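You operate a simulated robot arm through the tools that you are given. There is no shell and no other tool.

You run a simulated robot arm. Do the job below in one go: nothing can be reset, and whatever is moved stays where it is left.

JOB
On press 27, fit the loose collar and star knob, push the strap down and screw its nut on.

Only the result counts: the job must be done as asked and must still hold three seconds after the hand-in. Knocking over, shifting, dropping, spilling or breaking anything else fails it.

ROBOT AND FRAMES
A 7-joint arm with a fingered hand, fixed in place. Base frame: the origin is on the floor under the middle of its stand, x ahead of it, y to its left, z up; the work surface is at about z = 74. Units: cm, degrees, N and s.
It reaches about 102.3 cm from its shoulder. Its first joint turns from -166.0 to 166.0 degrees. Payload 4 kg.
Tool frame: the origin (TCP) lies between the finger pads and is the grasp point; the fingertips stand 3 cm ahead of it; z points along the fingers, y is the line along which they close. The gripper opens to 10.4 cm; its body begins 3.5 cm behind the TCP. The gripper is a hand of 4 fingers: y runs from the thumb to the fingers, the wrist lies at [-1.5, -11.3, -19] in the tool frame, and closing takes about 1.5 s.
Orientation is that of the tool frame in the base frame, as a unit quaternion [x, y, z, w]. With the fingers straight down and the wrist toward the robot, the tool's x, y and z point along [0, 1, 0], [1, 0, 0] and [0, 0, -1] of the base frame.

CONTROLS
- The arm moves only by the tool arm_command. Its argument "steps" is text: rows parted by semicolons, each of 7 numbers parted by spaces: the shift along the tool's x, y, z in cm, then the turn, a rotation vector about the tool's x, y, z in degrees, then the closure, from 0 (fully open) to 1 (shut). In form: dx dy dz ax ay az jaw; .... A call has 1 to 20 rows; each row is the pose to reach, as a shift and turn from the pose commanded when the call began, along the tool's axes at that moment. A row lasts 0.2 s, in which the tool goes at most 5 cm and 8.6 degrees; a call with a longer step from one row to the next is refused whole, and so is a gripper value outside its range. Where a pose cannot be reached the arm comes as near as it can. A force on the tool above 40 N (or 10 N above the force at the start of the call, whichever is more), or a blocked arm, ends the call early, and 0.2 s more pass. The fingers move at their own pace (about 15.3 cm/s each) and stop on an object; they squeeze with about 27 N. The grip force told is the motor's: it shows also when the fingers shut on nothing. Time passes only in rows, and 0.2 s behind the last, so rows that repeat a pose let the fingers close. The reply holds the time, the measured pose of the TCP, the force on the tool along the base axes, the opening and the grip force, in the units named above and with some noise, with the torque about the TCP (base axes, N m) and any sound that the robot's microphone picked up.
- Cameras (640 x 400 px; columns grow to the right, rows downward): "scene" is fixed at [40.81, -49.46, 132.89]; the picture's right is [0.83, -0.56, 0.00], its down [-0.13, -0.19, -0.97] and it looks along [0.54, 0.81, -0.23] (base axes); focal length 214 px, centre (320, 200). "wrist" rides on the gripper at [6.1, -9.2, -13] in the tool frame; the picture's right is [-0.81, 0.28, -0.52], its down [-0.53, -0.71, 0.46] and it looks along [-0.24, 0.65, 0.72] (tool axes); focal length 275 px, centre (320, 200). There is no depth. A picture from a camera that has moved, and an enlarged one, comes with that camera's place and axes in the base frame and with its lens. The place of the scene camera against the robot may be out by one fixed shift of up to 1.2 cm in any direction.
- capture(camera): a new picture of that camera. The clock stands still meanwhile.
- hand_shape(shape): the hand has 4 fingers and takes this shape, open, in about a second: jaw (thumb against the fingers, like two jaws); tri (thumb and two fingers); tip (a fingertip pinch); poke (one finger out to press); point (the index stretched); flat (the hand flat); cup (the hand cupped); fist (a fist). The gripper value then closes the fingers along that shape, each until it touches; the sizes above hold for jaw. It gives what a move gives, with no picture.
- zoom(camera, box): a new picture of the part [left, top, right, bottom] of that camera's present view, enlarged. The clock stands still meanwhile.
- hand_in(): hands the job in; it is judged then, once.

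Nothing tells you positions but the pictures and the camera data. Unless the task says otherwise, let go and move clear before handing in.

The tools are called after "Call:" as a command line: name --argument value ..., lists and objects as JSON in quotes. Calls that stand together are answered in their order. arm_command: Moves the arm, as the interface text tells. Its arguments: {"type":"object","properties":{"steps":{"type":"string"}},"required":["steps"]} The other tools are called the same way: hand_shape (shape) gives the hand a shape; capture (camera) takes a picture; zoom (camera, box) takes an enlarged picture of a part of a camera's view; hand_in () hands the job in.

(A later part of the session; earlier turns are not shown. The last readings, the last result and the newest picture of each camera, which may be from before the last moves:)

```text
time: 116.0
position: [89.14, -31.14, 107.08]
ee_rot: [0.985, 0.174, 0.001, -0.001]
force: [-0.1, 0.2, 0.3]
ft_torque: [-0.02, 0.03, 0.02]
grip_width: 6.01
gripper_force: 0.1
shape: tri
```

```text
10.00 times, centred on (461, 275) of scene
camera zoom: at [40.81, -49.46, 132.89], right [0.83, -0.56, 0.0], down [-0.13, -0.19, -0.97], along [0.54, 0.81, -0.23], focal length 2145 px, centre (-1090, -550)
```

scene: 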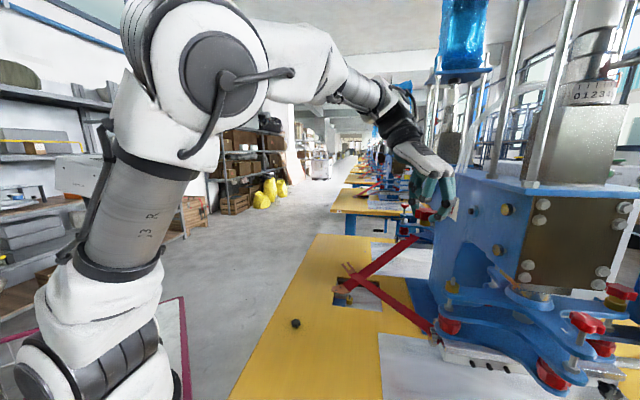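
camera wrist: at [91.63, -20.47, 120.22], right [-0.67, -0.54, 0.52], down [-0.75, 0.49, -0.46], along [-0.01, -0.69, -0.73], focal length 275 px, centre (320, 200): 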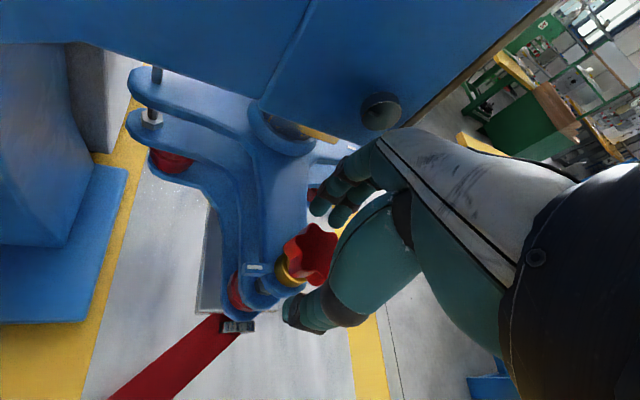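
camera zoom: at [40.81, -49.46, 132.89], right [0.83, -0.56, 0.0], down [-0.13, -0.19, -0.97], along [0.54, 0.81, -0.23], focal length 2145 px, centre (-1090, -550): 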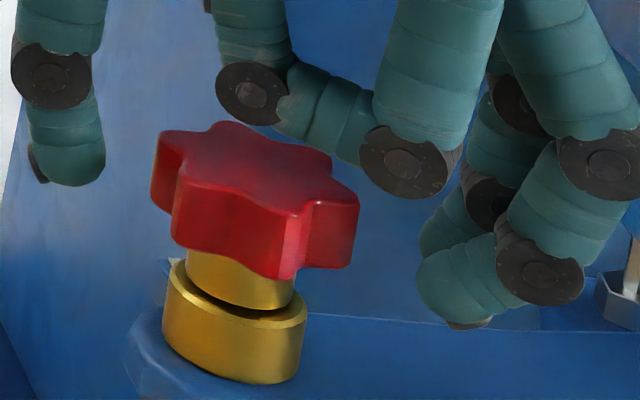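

The picture looks the same as after the last stroke, so I need to check whether the knob is already seated. Zooming in closely on the hub and collar.

Call:
zoom --camera "scene" --box '[450, 272, 466, 292]'

Call:
zoom --camera "wrist" --box '[260, 215, 350, 305]'

```text
16.00 times, centred on (458, 282) of scene
camera zoom: at [40.81, -49.46, 132.89], right [0.83, -0.56, 0.0], down [-0.13, -0.19, -0.97], along [0.54, 0.81, -0.23], focal length 3432 px, centre (-1888, -1112)
```

zoom: 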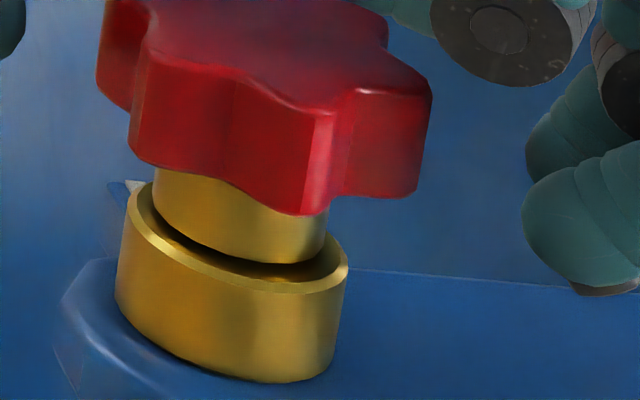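

```text
4.44 times, centred on (305, 260) of wrist
camera zoom: at [91.73, -20.53, 120.1], right [-0.67, -0.54, 0.52], down [-0.75, 0.49, -0.46], along [-0.01, -0.69, -0.73], focal length 1224 px, centre (387, -67)
```

zoom: 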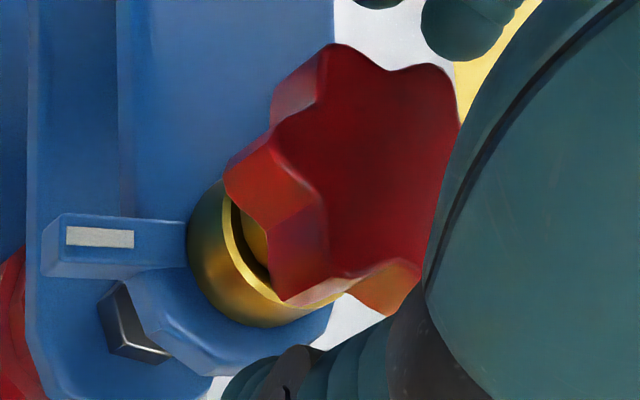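

There's still a thin gap of about 0.15 cm between hub and collar. I'll do another stroke and compare at the same zoom.

Call:
arm_command --steps "0 0 0 0 0 0 0.75;0 0 0 0 0 0 0.9;0 0 0 0 0 0 0.9;0 0 0 0 0 0 0.9;0.016 -0.016 0.01 0 0 7.9 0.9;0.033 -0.029 0.02 0 0 15.8 0.9;0.05 -0.04 0.03 0 0 23.6 0.9;0.068 -0.05 0.04 0 0 31.5 0.9;0.09 -0.057 0.05 0 0 39.4 0.9;0.11 -0.06 0.06 0 0 47.2 0.9;0.133 -0.06 0.07 0 0 55 0.9;0.133 -0.06 0.07 0 0 55 0.9"

Call:
zoom --camera "scene" --box '[446, 255, 476, 295]'

Call:
arm_command --steps "0 0 0 0 0 0 0.42;0 0 0 0 0 0 0.42;-0.02 0 0 0 0 -7.9 0.42;-0.04 0 0 0 0 -15.8 0.42;-0.06 0 -0.02 0 0 -23.6 0.42;-0.08 0.01 -0.02 0 0 -31.5 0.42;-0.1 0.02 -0.02 0 0 -39.4 0.42;-0.115 0.05 -0.02 0 0 -47.2 0.42;-0.125 0.075 -0.02 0 0 -55 0.42;-0.125 0.075 -0.02 0 0 -55 0.42"

Call:
zoom --camera "scene" --box '[450, 272, 466, 292]'

```text
time: 118.5
position: [89.2, -31.26, 106.97]
ee_rot: [0.953, -0.302, 0.001, -0.001]
force: [19.2, -13.5, -3.1]
ft_torque: [-0.59, -0.47, 0.72]
grip_width: 2.48
gripper_force: 27.1
shape: tri
```

```text
10.00 times, centred on (461, 275) of scene
camera zoom: at [40.81, -49.46, 132.89], right [0.83, -0.56, 0.0], down [-0.13, -0.19, -0.97], along [0.54, 0.81, -0.23], focal length 2145 px, centre (-1090, -550)
```

zoom: 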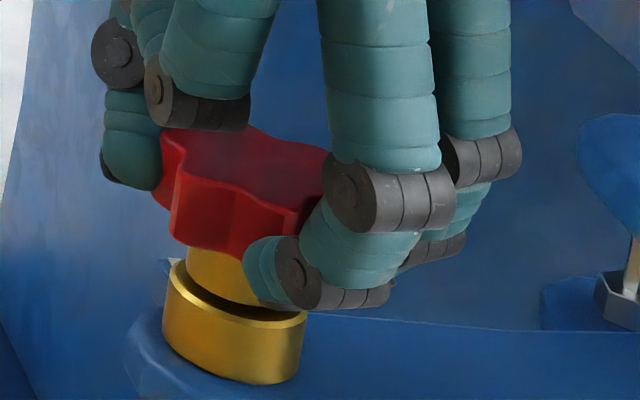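

```text
time: 120.8
position: [89.06, -31.27, 107.0]
ee_rot: [0.985, 0.175, 0.001, 0.0]
force: [-0.1, -0.4, 0.1]
ft_torque: [0.01, -0.02, -0.03]
grip_width: 5.97
gripper_force: 0.1
shape: tri
```

```text
16.00 times, centred on (458, 282) of scene
camera zoom: at [40.81, -49.46, 132.89], right [0.83, -0.56, 0.0], down [-0.13, -0.19, -0.97], along [0.54, 0.81, -0.23], focal length 3432 px, centre (-1888, -1112)
```

zoom: 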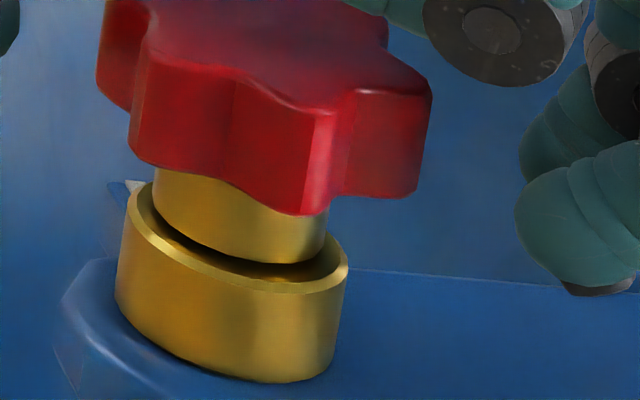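

The last stroke slipped over the star lobes with 0.7 N·m of torque and the knob did not move, so it's tight. I'll open, raise straight up, and back off to inspect.

Call:
arm_command --steps "0 0 0 0 0 0 0.3;0 0 -1.5 0 0 0 0.3;0 0 -4 0 0 0 0.3;0 0 -8 0 0 0 0.3;0 0 -12 0 0 0 0.3;-3 -3 -13 0 0 0 0.3;-6 -6 -13 0 0 -8 0.3;-8 -9 -13 0 0 -16 0.3;-8 -12 -13 0 0 -24 0.3;-8 -14 -13 0 0 -32 0.3;-8 -14 -13 0 0 -32 0.3"

Call:
zoom --camera "scene" --box '[430, 250, 490, 320]'

Call:
capture --camera "wrist"

Call:
capture --camera "scene"

```text
time: 123.2
position: [76.86, -20.6, 119.84]
ee_rot: [0.899, 0.439, 0.001, -0.001]
force: [0.1, -0.4, -0.1]
ft_torque: [0.0, 0.03, -0.01]
grip_width: 7.24
gripper_force: 0.1
shape: tri
```

```text
5.71 times, centred on (460, 285) of scene
camera zoom: at [40.81, -49.46, 132.89], right [0.83, -0.56, 0.0], down [-0.13, -0.19, -0.97], along [0.54, 0.81, -0.23], focal length 1226 px, centre (-480, -286)
```

zoom: 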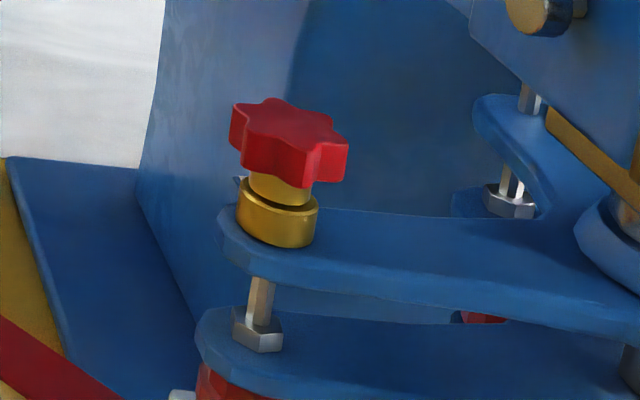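

```text
taken
camera wrist: at [73.32, -10.2, 132.86], right [-0.28, -0.81, 0.52], down [-0.89, 0.02, -0.46], along [0.36, -0.59, -0.73], focal length 275 px, centre (320, 200)
```

wrist: 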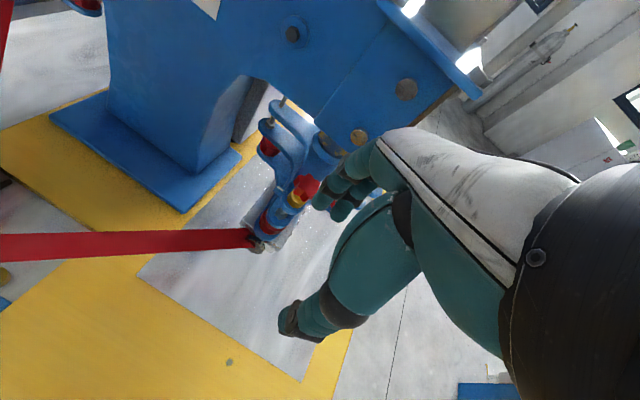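

```text
taken
```

scene: 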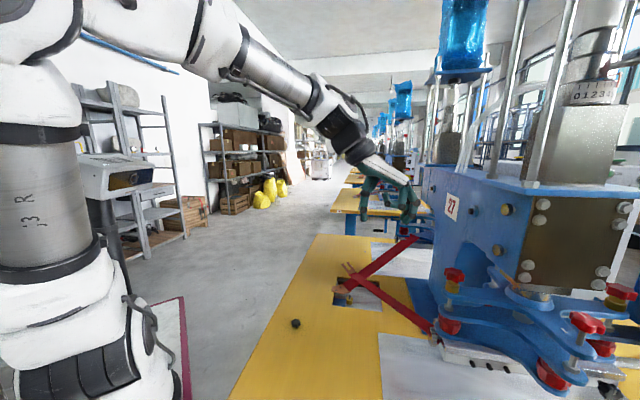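

The new knob looks just like the finished example on the right arm. I'll compare the two closely and then study the strap.

Call:
zoom --camera "scene" --box '[598, 275, 640, 315]'

Call:
zoom --camera "scene" --box '[440, 260, 475, 295]'

Call:
zoom --camera "scene" --box '[325, 255, 390, 315]'

Call:
zoom --camera "scene" --box '[415, 310, 465, 350]'

```text
10.00 times, centred on (619, 295) of scene
camera zoom: at [40.81, -49.46, 132.89], right [0.83, -0.56, 0.0], down [-0.13, -0.19, -0.97], along [0.54, 0.81, -0.23], focal length 2145 px, centre (-2670, -750)
```

zoom: 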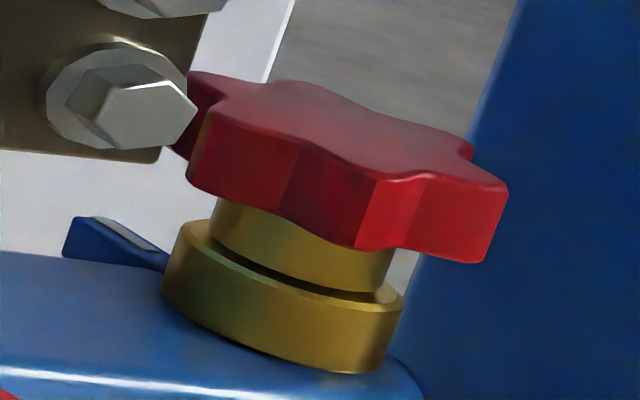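

```text
11.43 times, centred on (458, 278) of scene
camera zoom: at [40.81, -49.46, 132.89], right [0.83, -0.56, 0.0], down [-0.13, -0.19, -0.97], along [0.54, 0.81, -0.23], focal length 2451 px, centre (-1251, -686)
```

zoom: 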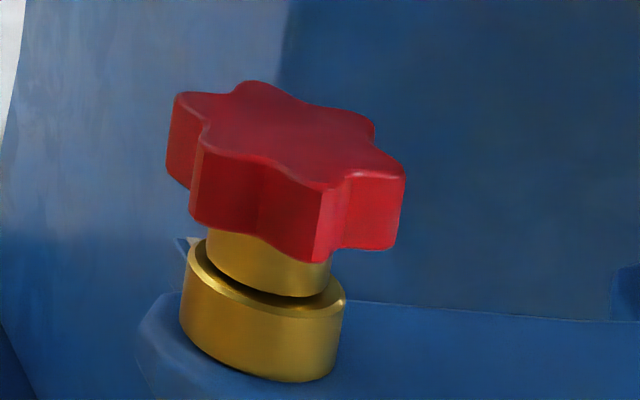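

```text
6.67 times, centred on (358, 285) of scene
camera zoom: at [40.81, -49.46, 132.89], right [0.83, -0.56, 0.0], down [-0.13, -0.19, -0.97], along [0.54, 0.81, -0.23], focal length 1430 px, centre (70, -367)
```

zoom: 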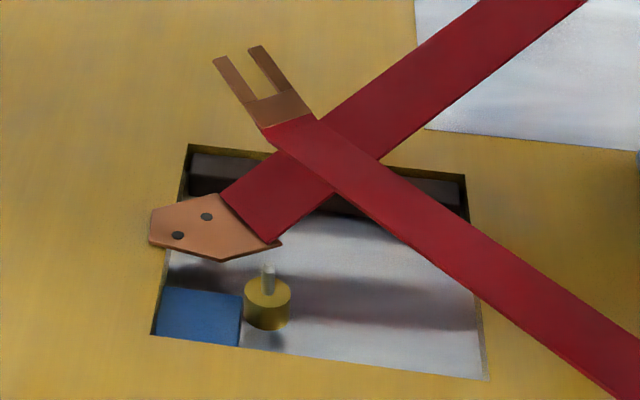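

```text
10.00 times, centred on (440, 330) of scene
camera zoom: at [40.81, -49.46, 132.89], right [0.83, -0.56, 0.0], down [-0.13, -0.19, -0.97], along [0.54, 0.81, -0.23], focal length 2145 px, centre (-880, -1100)
```

zoom: 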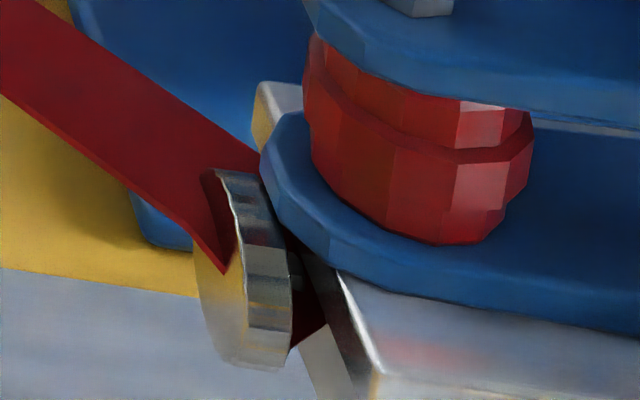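

The fitted knob matches the finished example. Next I'll move over to view the forked strap and the post in the recess from above.

Call:
arm_command --steps "1.6 -1.5 1.5 0 0 -7.6 0.3;3.2 -3 3 0 0 -15.2 0.3;4.8 -4.6 4.5 0 0 -22.8 0.3;6.4 -6.2 6 0 0 -30.4 0.3;7.93 -7.72 7.8 0 0 -38 0.3;7.93 -7.72 7.8 0 0 -38 0.3;7.93 -7.72 7.8 0 0 -38 0.3"

Call:
capture --camera "wrist"

Call:
zoom --camera "wrist" --box '[130, 110, 330, 240]'

```text
time: 124.8
position: [75.45, -9.82, 112.03]
ee_rot: [0.706, 0.708, 0.001, -0.001]
force: [0.4, 0.4, 0.3]
ft_torque: [-0.02, 0.01, 0.01]
grip_width: 7.26
gripper_force: 0.1
shape: tri
```

```text
taken
camera wrist: at [66.25, -3.64, 125.13], right [0.28, -0.81, 0.52], down [-0.71, -0.53, -0.46], along [0.65, -0.24, -0.72], focal length 275 px, centre (320, 200)
```

wrist: 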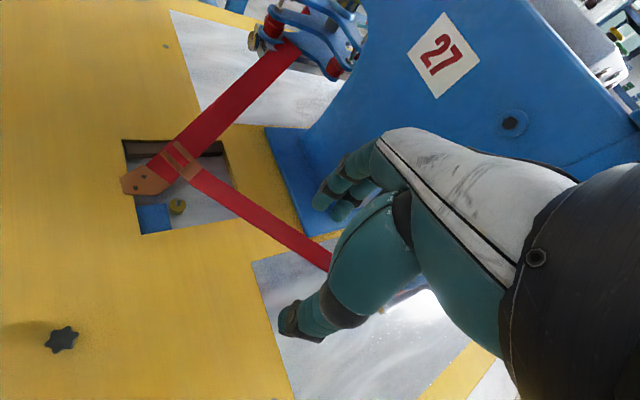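

```text
3.08 times, centred on (230, 175) of wrist
camera zoom: at [66.25, -3.64, 125.13], right [0.28, -0.81, 0.52], down [-0.71, -0.53, -0.46], along [0.65, -0.24, -0.72], focal length 847 px, centre (597, 277)
```

zoom: 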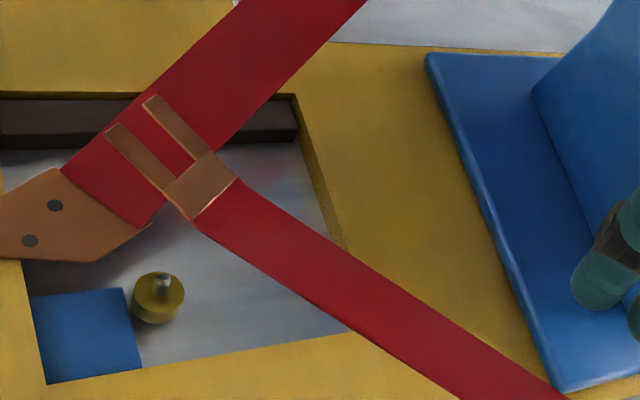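

The fork tip is at about [92, 8.8, 88] and the post at about [91.8, 5.3] with its brass top near z=74.2. I'll look at the neighbouring presses for how a finished strap looks.

Call:
zoom --camera "scene" --box '[340, 160, 440, 240]'

Call:
zoom --camera "scene" --box '[350, 130, 420, 200]'

Call:
zoom --camera "scene" --box '[380, 225, 450, 345]'

Call:
zoom --camera "wrist" --box '[130, 140, 200, 220]'

```text
5.00 times, centred on (390, 200) of scene
camera zoom: at [40.81, -49.46, 132.89], right [0.83, -0.56, 0.0], down [-0.13, -0.19, -0.97], along [0.54, 0.81, -0.23], focal length 1072 px, centre (-30, 200)
```

zoom: 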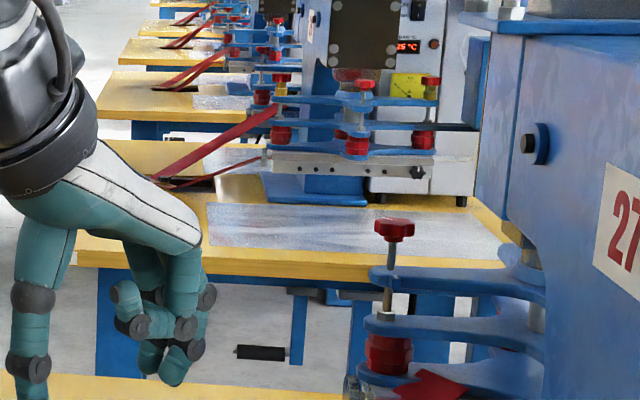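

```text
5.71 times, centred on (385, 165) of scene
camera zoom: at [40.81, -49.46, 132.89], right [0.83, -0.56, 0.0], down [-0.13, -0.19, -0.97], along [0.54, 0.81, -0.23], focal length 1226 px, centre (-51, 400)
```

zoom: 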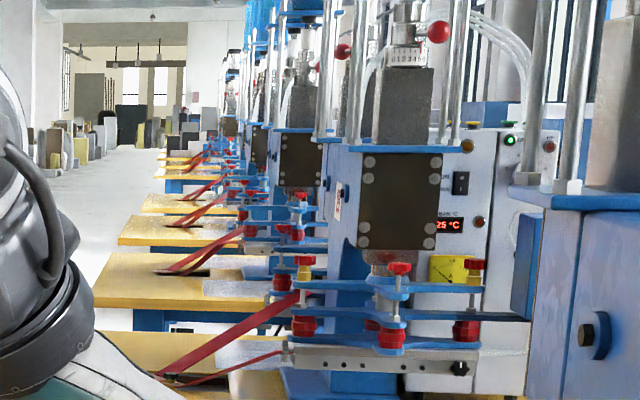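

```text
3.33 times, centred on (415, 285) of scene
camera zoom: at [40.81, -49.46, 132.89], right [0.83, -0.56, 0.0], down [-0.13, -0.19, -0.97], along [0.54, 0.81, -0.23], focal length 715 px, centre (3, -83)
```

zoom: 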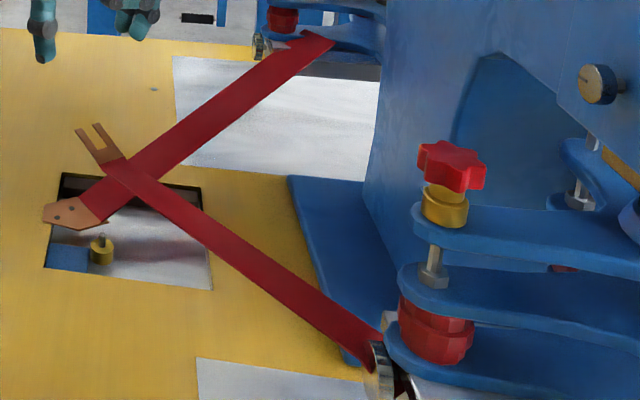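

```text
5.00 times, centred on (165, 180) of wrist
camera zoom: at [66.25, -3.64, 125.13], right [0.28, -0.81, 0.52], down [-0.71, -0.53, -0.46], along [0.65, -0.24, -0.72], focal length 1376 px, centre (1095, 300)
```

zoom: 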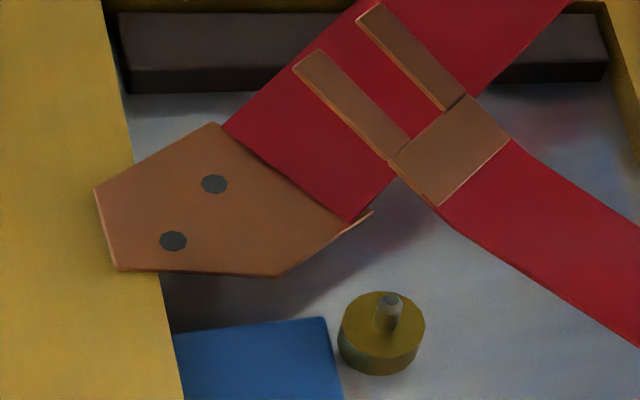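

In the neighbouring presses both straps slope down into the recess, so the forked strap should come down around the post. I'll close the fingers and go above the strap, just behind the fork, to press it down.

Call:
arm_command --steps "1.5 2 0 0 0 0 0.9;3 4.5 1 0 0 0 0.9;4.5 7 3 0 0 0 0.9;6 9.5 6 0 0 0 0.9;7.5 12 9 0 0 0 0.9;9 14 12 0 0 0 0.9;10.1 15 15 0 0 0 0.9;10.1 15 17 0 0 0 0.9;10.1 15 17 0 0 0 0.9"

Call:
capture --camera "wrist"

Call:
capture --camera "scene"

```text
time: 126.8
position: [90.45, 0.38, 94.98]
ee_rot: [0.706, 0.708, 0.002, 0.0]
force: [-0.2, -1.0, 0.1]
ft_torque: [0.03, 0.0, 0.0]
grip_width: 1.06
gripper_force: 0.2
shape: tri
```

```text
taken
camera wrist: at [81.26, 6.57, 108.09], right [0.28, -0.81, 0.52], down [-0.71, -0.53, -0.46], along [0.65, -0.24, -0.72], focal length 275 px, centre (320, 200)
```

wrist: 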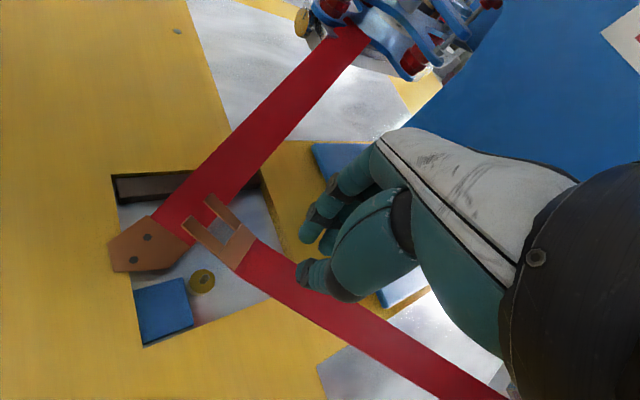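

```text
taken
```

scene: 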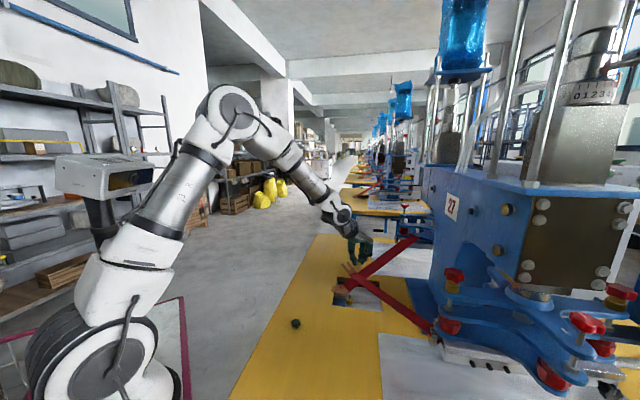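

I have a clear view of fork and post. Zooming in for accurate geometry before pressing.

Call:
zoom --camera "wrist" --box '[130, 180, 270, 310]'

Call:
zoom --camera "scene" --box '[320, 220, 450, 350]'

```text
3.08 times, centred on (200, 245) of wrist
camera zoom: at [81.26, 6.57, 108.09], right [0.28, -0.81, 0.52], down [-0.71, -0.53, -0.46], along [0.65, -0.24, -0.72], focal length 847 px, centre (689, 62)
```

zoom: 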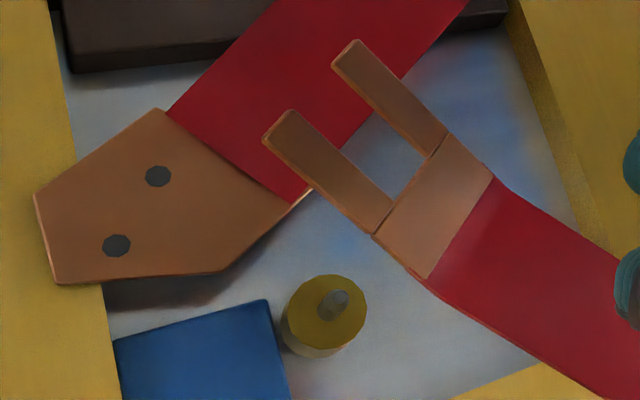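

```text
3.08 times, centred on (385, 285) of scene
camera zoom: at [40.81, -49.46, 132.89], right [0.83, -0.56, 0.0], down [-0.13, -0.19, -0.97], along [0.54, 0.81, -0.23], focal length 660 px, centre (120, -62)
```

zoom: 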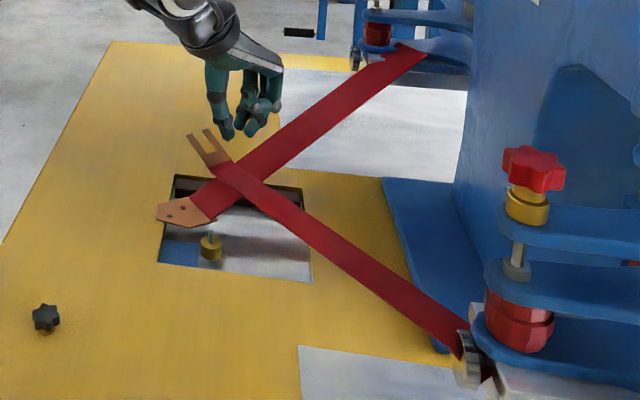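

The fork lines up with the post's direction. I'll press down about 7 cm in small steps to see how the strap responds.

Call:
arm_command --steps "0 0 1.5 0 0 0 0.9;0 0 3 0 0 0 0.9;0 0 4 0 0 0 0.9;-0.1 0 4.6 0 0 0 0.9;-0.2 0 5.2 0 0 0 0.9;-0.3 0 5.8 0 0 0 0.9;-0.4 0 6.4 0 0 0 0.9;-0.5 0 7 0 0 0 0.9;-0.5 0 7 0 0 0 0.9"

Call:
capture --camera "wrist"

Call:
zoom --camera "scene" --box '[320, 220, 450, 350]'

```text
time: 128.8
position: [90.53, -0.06, 88.28]
ee_rot: [0.706, 0.708, 0.001, -0.001]
force: [-0.1, 0.1, 0.7]
ft_torque: [-0.01, -0.01, 0.01]
grip_width: 1.05
gripper_force: 0.2
shape: tri
```

```text
taken
camera wrist: at [81.31, 6.03, 101.2], right [0.28, -0.81, 0.52], down [-0.71, -0.53, -0.46], along [0.65, -0.24, -0.72], focal length 275 px, centre (320, 200)
```

wrist: 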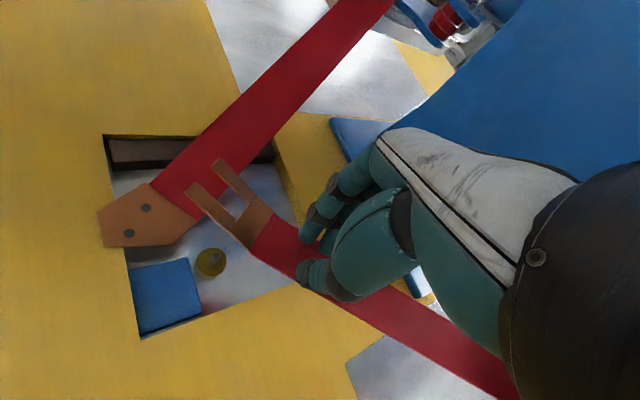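

```text
3.08 times, centred on (385, 285) of scene
camera zoom: at [40.81, -49.46, 132.89], right [0.83, -0.56, 0.0], down [-0.13, -0.19, -0.97], along [0.54, 0.81, -0.23], focal length 660 px, centre (120, -62)
```

zoom: 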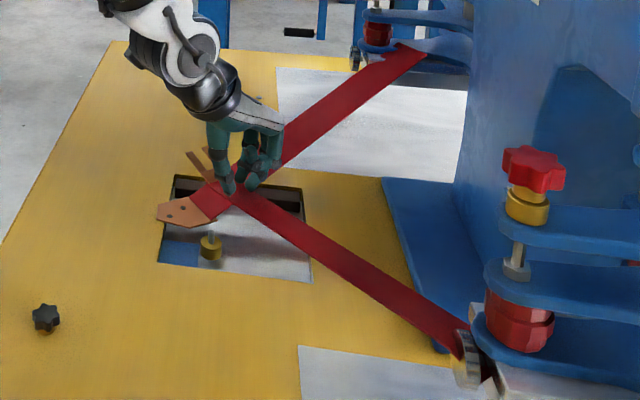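

The strap moves down easily with almost no force. Continuing to push.

Call:
arm_command --steps "-0.1 0 0.7 0 0 0 0.9;-0.2 0 1.4 0 0 0 0.9;-0.35 0 2.1 0 0 0 0.9;-0.5 0 2.8 0 0 0 0.9;-0.65 0 3.5 0 0 0 0.9;-0.8 0 4.2 0 0 0 0.9;-0.8 0 4.2 0 0 0 0.9"

Call:
capture --camera "wrist"

Call:
zoom --camera "scene" --box '[320, 220, 450, 350]'

```text
time: 130.3
position: [90.55, -0.81, 84.25]
ee_rot: [0.707, 0.707, 0.001, 0.0]
force: [0.5, -0.9, -0.9]
ft_torque: [0.01, -0.02, -0.03]
grip_width: 1.05
gripper_force: 0.1
shape: tri
```

```text
taken
camera wrist: at [81.27, 5.3, 97.18], right [0.28, -0.81, 0.52], down [-0.71, -0.53, -0.46], along [0.65, -0.24, -0.72], focal length 275 px, centre (320, 200)
```

wrist: 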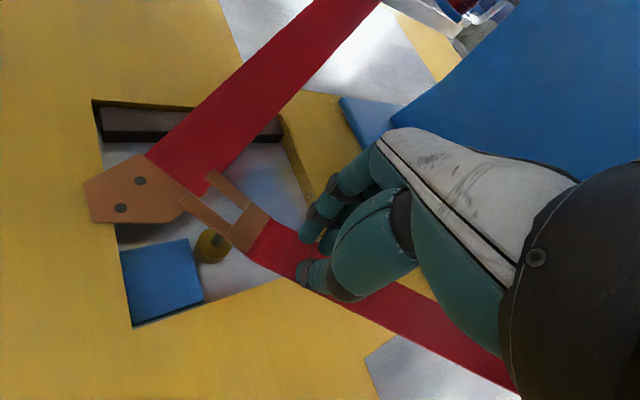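

```text
3.08 times, centred on (385, 285) of scene
camera zoom: at [40.81, -49.46, 132.89], right [0.83, -0.56, 0.0], down [-0.13, -0.19, -0.97], along [0.54, 0.81, -0.23], focal length 660 px, centre (120, -62)
```

zoom: 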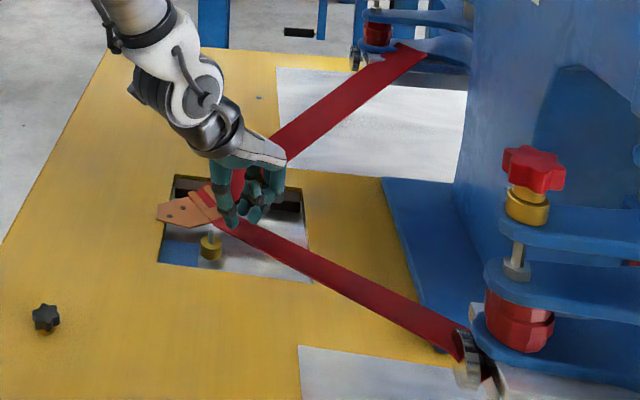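

Call:
zoom --camera "wrist" --box '[150, 150, 280, 280]'

Call:
zoom --camera "scene" --box '[345, 270, 385, 310]'

```text
3.08 times, centred on (215, 215) of wrist
camera zoom: at [81.27, 5.3, 97.18], right [0.28, -0.81, 0.52], down [-0.71, -0.53, -0.46], along [0.65, -0.24, -0.72], focal length 847 px, centre (643, 154)
```

zoom: 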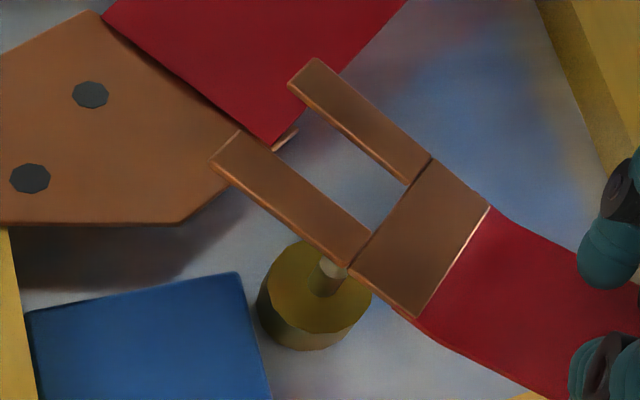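

```text
10.00 times, centred on (365, 290) of scene
camera zoom: at [40.81, -49.46, 132.89], right [0.83, -0.56, 0.0], down [-0.13, -0.19, -0.97], along [0.54, 0.81, -0.23], focal length 2145 px, centre (-130, -700)
```

zoom: 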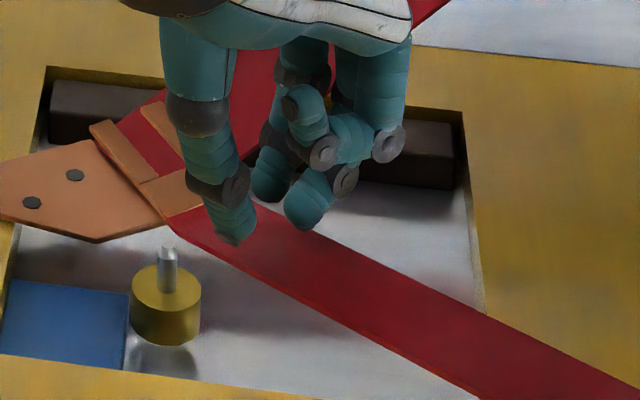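

The fork slot is lined up with the post, and its tips will clear the other strap's plate. I'll push the rest of the way in small steps.

Call:
arm_command --steps "-0.15 0 0.6 0 0 0 0.9;-0.3 0 1.2 0 0 0 0.9;-0.45 0 1.8 0 0 0 0.9;-0.6 0 2.4 0 0 0 0.9;-0.6 0 2.4 0 0 0 0.9"

Call:
zoom --camera "wrist" --box '[150, 150, 280, 280]'

Call:
zoom --camera "scene" --box '[345, 270, 385, 310]'

```text
time: 131.6
position: [90.65, -1.4, 81.76]
ee_rot: [0.707, 0.707, 0.001, -0.001]
force: [-0.5, 0.1, -0.7]
ft_torque: [-0.01, -0.01, 0.02]
grip_width: 1.09
gripper_force: 0.0
shape: tri
```

```text
3.08 times, centred on (215, 215) of wrist
camera zoom: at [81.39, 4.7, 94.72], right [0.28, -0.81, 0.52], down [-0.71, -0.53, -0.46], along [0.65, -0.24, -0.72], focal length 847 px, centre (643, 154)
```

zoom: 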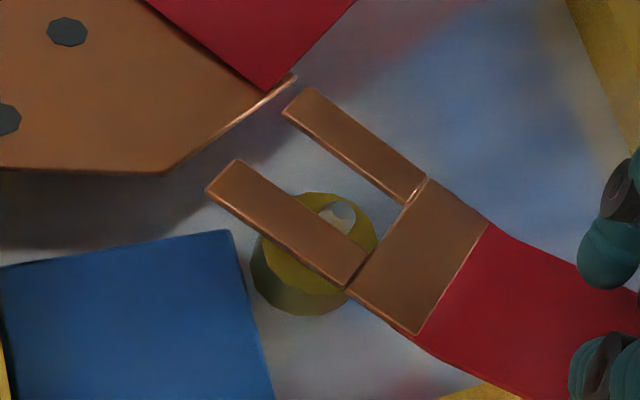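

```text
10.00 times, centred on (365, 290) of scene
camera zoom: at [40.81, -49.46, 132.89], right [0.83, -0.56, 0.0], down [-0.13, -0.19, -0.97], along [0.54, 0.81, -0.23], focal length 2145 px, centre (-130, -700)
```

zoom: 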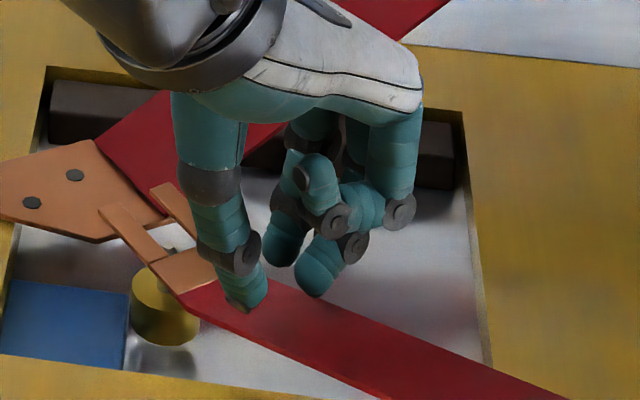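

The stud tip is entering the fork slot between the prongs. I'll push the last 2 cm with a slight sideways nudge to keep it centred.

Call:
arm_command --steps "-0.1 0.1 0.5 0 0 0 0.9;-0.2 0.15 1 0 0 0 0.9;-0.3 0.2 1.5 0 0 0 0.9;-0.3 0.2 1.5 0 0 0 0.9"

Call:
zoom --camera "wrist" --box '[150, 150, 280, 280]'

Call:
zoom --camera "scene" --box '[345, 270, 385, 310]'

```text
time: 132.6
position: [90.8, -1.63, 80.07]
ee_rot: [0.707, 0.707, 0.001, -0.001]
force: [-0.3, 0.8, 0.4]
ft_torque: [-0.01, 0.01, -0.01]
grip_width: 1.04
gripper_force: 0.0
shape: tri
```

```text
3.08 times, centred on (215, 215) of wrist
camera zoom: at [81.7, 4.36, 93.14], right [0.28, -0.81, 0.52], down [-0.71, -0.53, -0.46], along [0.65, -0.24, -0.72], focal length 847 px, centre (643, 154)
```

zoom: 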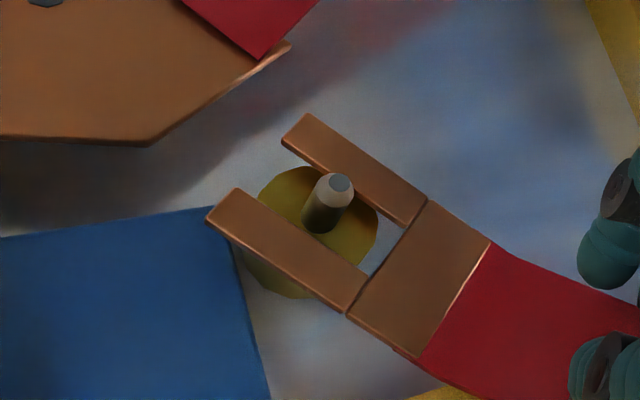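

```text
10.00 times, centred on (365, 290) of scene
camera zoom: at [40.81, -49.46, 132.89], right [0.83, -0.56, 0.0], down [-0.13, -0.19, -0.97], along [0.54, 0.81, -0.23], focal length 2145 px, centre (-130, -700)
```

zoom: 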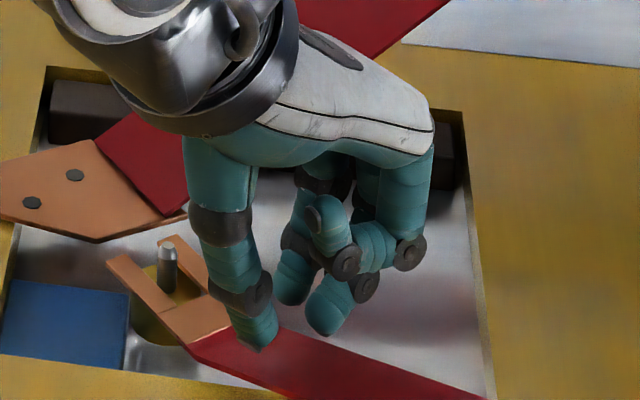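

The stud now stands inside the fork. I'll press a little more until the fork seats on the brass.

Call:
arm_command --steps "-0.05 0 0.3 0 0 0 0.9;-0.1 0 0.6 0 0 0 0.9;-0.15 0 0.9 0 0 0 0.9;-0.15 0 0.9 0 0 0 0.9"

Call:
zoom --camera "wrist" --box '[150, 150, 280, 280]'

Call:
zoom --camera "scene" --box '[345, 275, 385, 315]'

```text
time: 133.6
position: [90.94, -1.6, 79.42]
ee_rot: [0.707, 0.707, 0.003, 0.001]
force: [4.8, 4.5, 24.1]
ft_torque: [-0.09, -0.12, 0.04]
grip_width: 1.22
gripper_force: 0.1
shape: tri
```

```text
3.08 times, centred on (215, 215) of wrist
camera zoom: at [81.7, 4.35, 92.36], right [0.27, -0.81, 0.52], down [-0.71, -0.53, -0.46], along [0.65, -0.24, -0.72], focal length 847 px, centre (643, 154)
```

zoom: 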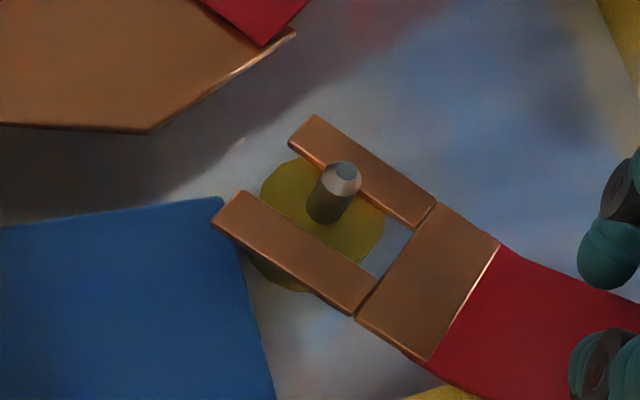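

```text
10.00 times, centred on (365, 295) of scene
camera zoom: at [40.81, -49.46, 132.89], right [0.83, -0.56, 0.0], down [-0.13, -0.19, -0.97], along [0.54, 0.81, -0.23], focal length 2145 px, centre (-130, -750)
```

zoom: 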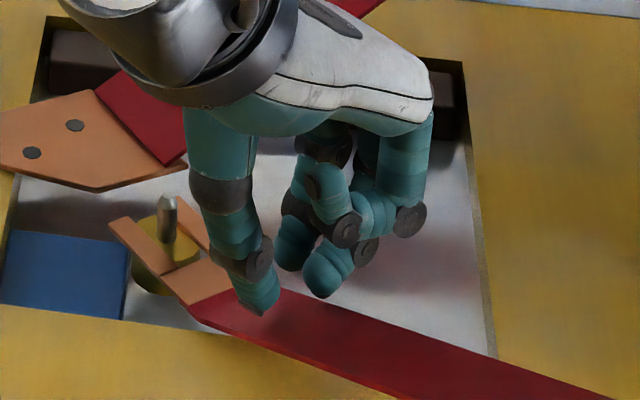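

Fork contact: 24 N, seated on the brass. I'll lift the hand slowly to see whether the strap stays down.

Call:
arm_command --steps "0 0 -0.4 0 0 0 0.9;0 0 -1 0 0 0 0.9;0 0 -2 0 0 0 0.9;0 0 -3 0 0 0 0.9;0 0 -3 0 0 0 0.9"

Call:
capture --camera "wrist"

Call:
zoom --camera "scene" --box '[335, 260, 395, 320]'

```text
time: 134.8
position: [90.75, -1.73, 82.3]
ee_rot: [0.707, 0.708, 0.0, -0.001]
force: [0.0, -0.3, -0.3]
ft_torque: [0.02, 0.03, 0.01]
grip_width: 0.14
gripper_force: 26.5
shape: tri
```

```text
taken
camera wrist: at [81.54, 4.21, 95.26], right [0.28, -0.81, 0.52], down [-0.71, -0.53, -0.46], along [0.65, -0.24, -0.73], focal length 275 px, centre (320, 200)
```

wrist: 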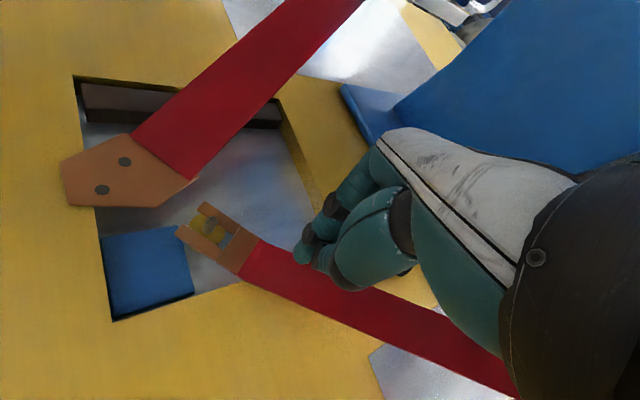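

```text
6.67 times, centred on (365, 290) of scene
camera zoom: at [40.81, -49.46, 132.89], right [0.83, -0.56, 0.0], down [-0.13, -0.19, -0.97], along [0.54, 0.81, -0.23], focal length 1430 px, centre (20, -400)
```

zoom: 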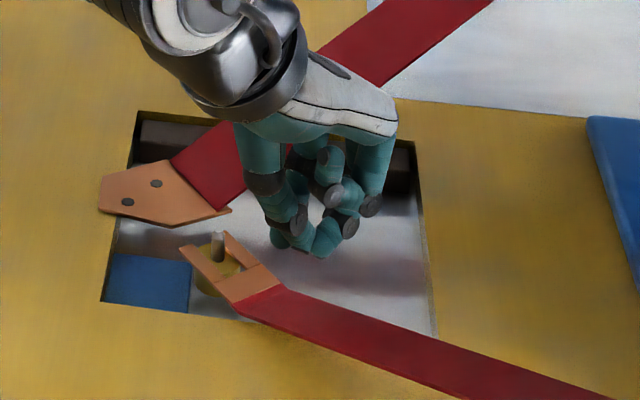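

The strap stays down with the fork around the stud. I'll zoom to check how it sits and to fix the stud's position for the nut.

Call:
zoom --camera "wrist" --box '[170, 190, 250, 280]'

Call:
zoom --camera "scene" --box '[345, 280, 375, 310]'

```text
4.44 times, centred on (210, 235) of wrist
camera zoom: at [81.54, 4.21, 95.26], right [0.28, -0.81, 0.52], down [-0.71, -0.53, -0.46], along [0.65, -0.24, -0.73], focal length 1224 px, centre (809, 44)
```

zoom: 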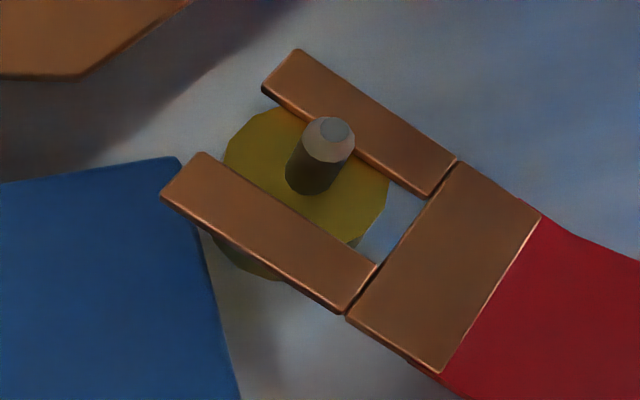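

```text
13.33 times, centred on (360, 295) of scene
camera zoom: at [40.81, -49.46, 132.89], right [0.83, -0.56, 0.0], down [-0.13, -0.19, -0.97], along [0.54, 0.81, -0.23], focal length 2860 px, centre (-213, -1067)
```

zoom: 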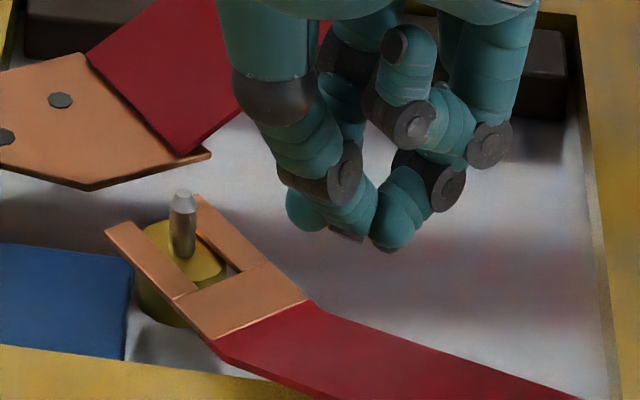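

The strap is down and stays. Next is the black nut: I'll raise, swing the wrist to the −y side, and go above it at about [66.9, 4.8].

Call:
arm_command --steps "0 0 -4 0 0 0 0.5;0 -1 -8.5 0 0 0 0.35;0 -3 -13 0 0 -8 0.35;0 -6 -16 0 0 -16 0.35;0 -9 -19 0 0 -24 0.35;0 -12 -22 0 0 -32 0.35;0 -14 -24 0 0 -40 0.35;0 -16 -26 0 0 -48 0.35;0 -18 -26 0 0 -56 0.35;0 -18 -26 0 0 -64 0.35;0 -18 -26 0 0 -72 0.35;0 -18 -26 0 0 -80 0.35;0 -18 -26 0 0 -88 0.35;1.5 -20 -24 0 0 -90 0.35;3 -22 -21 0 0 -90 0.35;4.5 -23.6 -17.5 0 0 -90 0.35;6 -23.6 -14 0 0 -90 0.35;6 -23.6 -14 0 0 -90 0.35"

Call:
capture --camera "wrist"

Call:
zoom --camera "scene" --box '[325, 255, 395, 315]'

```text
time: 138.6
position: [67.01, 3.99, 96.33]
ee_rot: [0.0, 1.0, 0.001, -0.001]
force: [-0.3, -0.5, 0.2]
ft_torque: [-0.01, 0.04, 0.0]
grip_width: 6.73
gripper_force: 0.1
shape: tri
```

```text
taken
camera wrist: at [60.74, -5.15, 109.25], right [0.81, 0.27, 0.52], down [0.53, -0.71, -0.46], along [0.24, 0.65, -0.72], focal length 275 px, centre (320, 200)
```

wrist: 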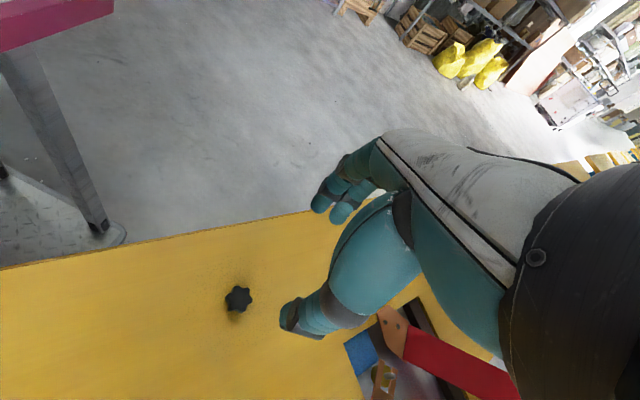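

```text
6.67 times, centred on (360, 285) of scene
camera zoom: at [40.81, -49.46, 132.89], right [0.83, -0.56, 0.0], down [-0.13, -0.19, -0.97], along [0.54, 0.81, -0.23], focal length 1430 px, centre (53, -367)
```

zoom: 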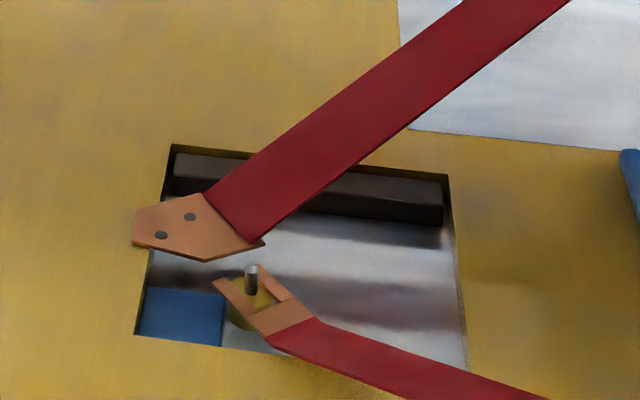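

Call:
zoom --camera "wrist" --box '[210, 270, 266, 325]'

```text
7.27 times, centred on (238, 298) of wrist
camera zoom: at [60.74, -5.15, 109.25], right [0.81, 0.27, 0.52], down [0.53, -0.71, -0.46], along [0.24, 0.65, -0.72], focal length 2002 px, centre (916, -509)
```

zoom: 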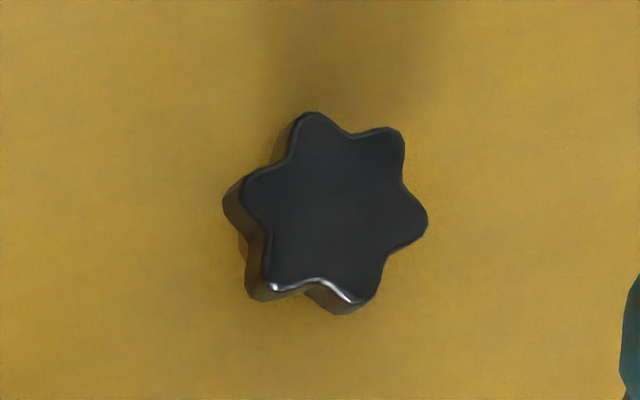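

Nut centre is about [67.0, 4.95] with its star top near z=76.3. I'll descend over it and check before closing.

Call:
arm_command --steps "-0.1 0.2 3.5 0 0 0 0.35;-0.2 0.5 7 0 0 0 0.4;-0.26 0.7 10.5 0 0 0 0.45;-0.26 0.7 13 0 0 0 0.5;-0.26 0.7 13 0 0 0 0.5;-0.26 0.7 13 0 0 0 0.5"

Call:
zoom --camera "wrist" --box '[230, 180, 370, 330]'

```text
time: 139.9
position: [67.39, 4.87, 83.12]
ee_rot: [0.0, 1.0, 0.002, 0.0]
force: [0.3, 0.0, 0.7]
ft_torque: [-0.02, 0.03, 0.0]
grip_width: 5.24
gripper_force: 0.0
shape: tri
```

```text
2.67 times, centred on (300, 255) of wrist
camera zoom: at [61.25, -4.32, 96.19], right [0.81, 0.27, 0.52], down [0.53, -0.71, -0.46], along [0.24, 0.65, -0.72], focal length 734 px, centre (373, 53)
```

zoom: 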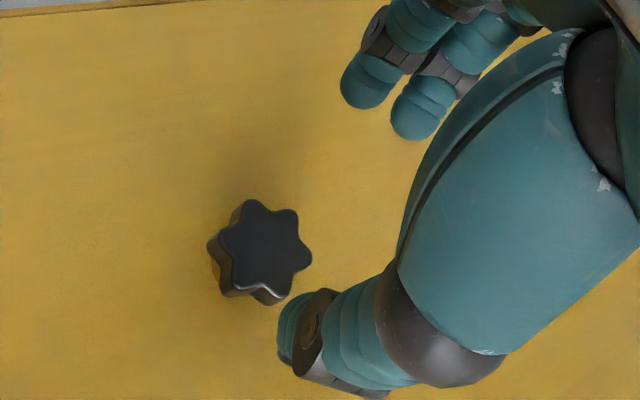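

Call:
arm_command --steps "0.1 -0.1 2 0 0 0 0.5;0.2 -0.2 4 0 0 0 0.5;0.2 -0.2 5 0 0 0 0.5;0.2 -0.2 5.4 0 0 0 0.55;0.2 -0.2 5.4 0 0 0 0.58"

Call:
zoom --camera "wrist" --box '[230, 180, 370, 330]'

```text
time: 141.2
position: [67.23, 4.83, 77.93]
ee_rot: [0.0, 1.0, 0.002, 0.001]
force: [0.0, 0.0, -0.8]
ft_torque: [-0.01, -0.02, -0.01]
grip_width: 4.39
gripper_force: 0.1
shape: tri
```

```text
2.67 times, centred on (300, 255) of wrist
camera zoom: at [61.13, -4.43, 90.91], right [0.81, 0.27, 0.52], down [0.53, -0.71, -0.46], along [0.24, 0.65, -0.72], focal length 734 px, centre (373, 53)
```

zoom: 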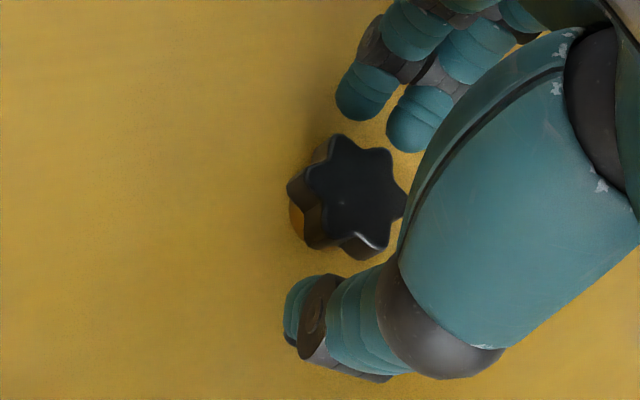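

Call:
arm_command --steps "0 0 0 0 0 0 0.62;0 0 0 0 0 0 0.66;0 0 0 0 0 0 0.7;0 0 0 0 0 0 0.74;0 0 0 0 0 0 0.78;0 0 0 0 0 0 0.82;0 0 0 0 0 0 0.87;0 0 0 0 0 0 0.92;0 0 0 0 0 0 0.92"

Call:
zoom --camera "wrist" --box '[240, 190, 350, 300]'

```text
time: 143.2
position: [67.24, 4.78, 78.0]
ee_rot: [-0.001, 1.0, 0.001, 0.001]
force: [0.3, -0.1, 0.2]
ft_torque: [0.02, 0.0, 0.0]
grip_width: 2.28
gripper_force: 27.0
shape: tri
```

```text
3.64 times, centred on (295, 245) of wrist
camera zoom: at [61.12, -4.43, 90.92], right [0.81, 0.27, 0.52], down [0.53, -0.71, -0.46], along [0.24, 0.65, -0.72], focal length 1001 px, centre (411, 36)
```

zoom: 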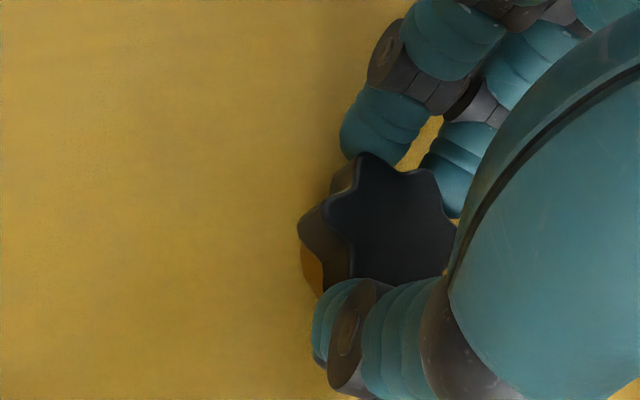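

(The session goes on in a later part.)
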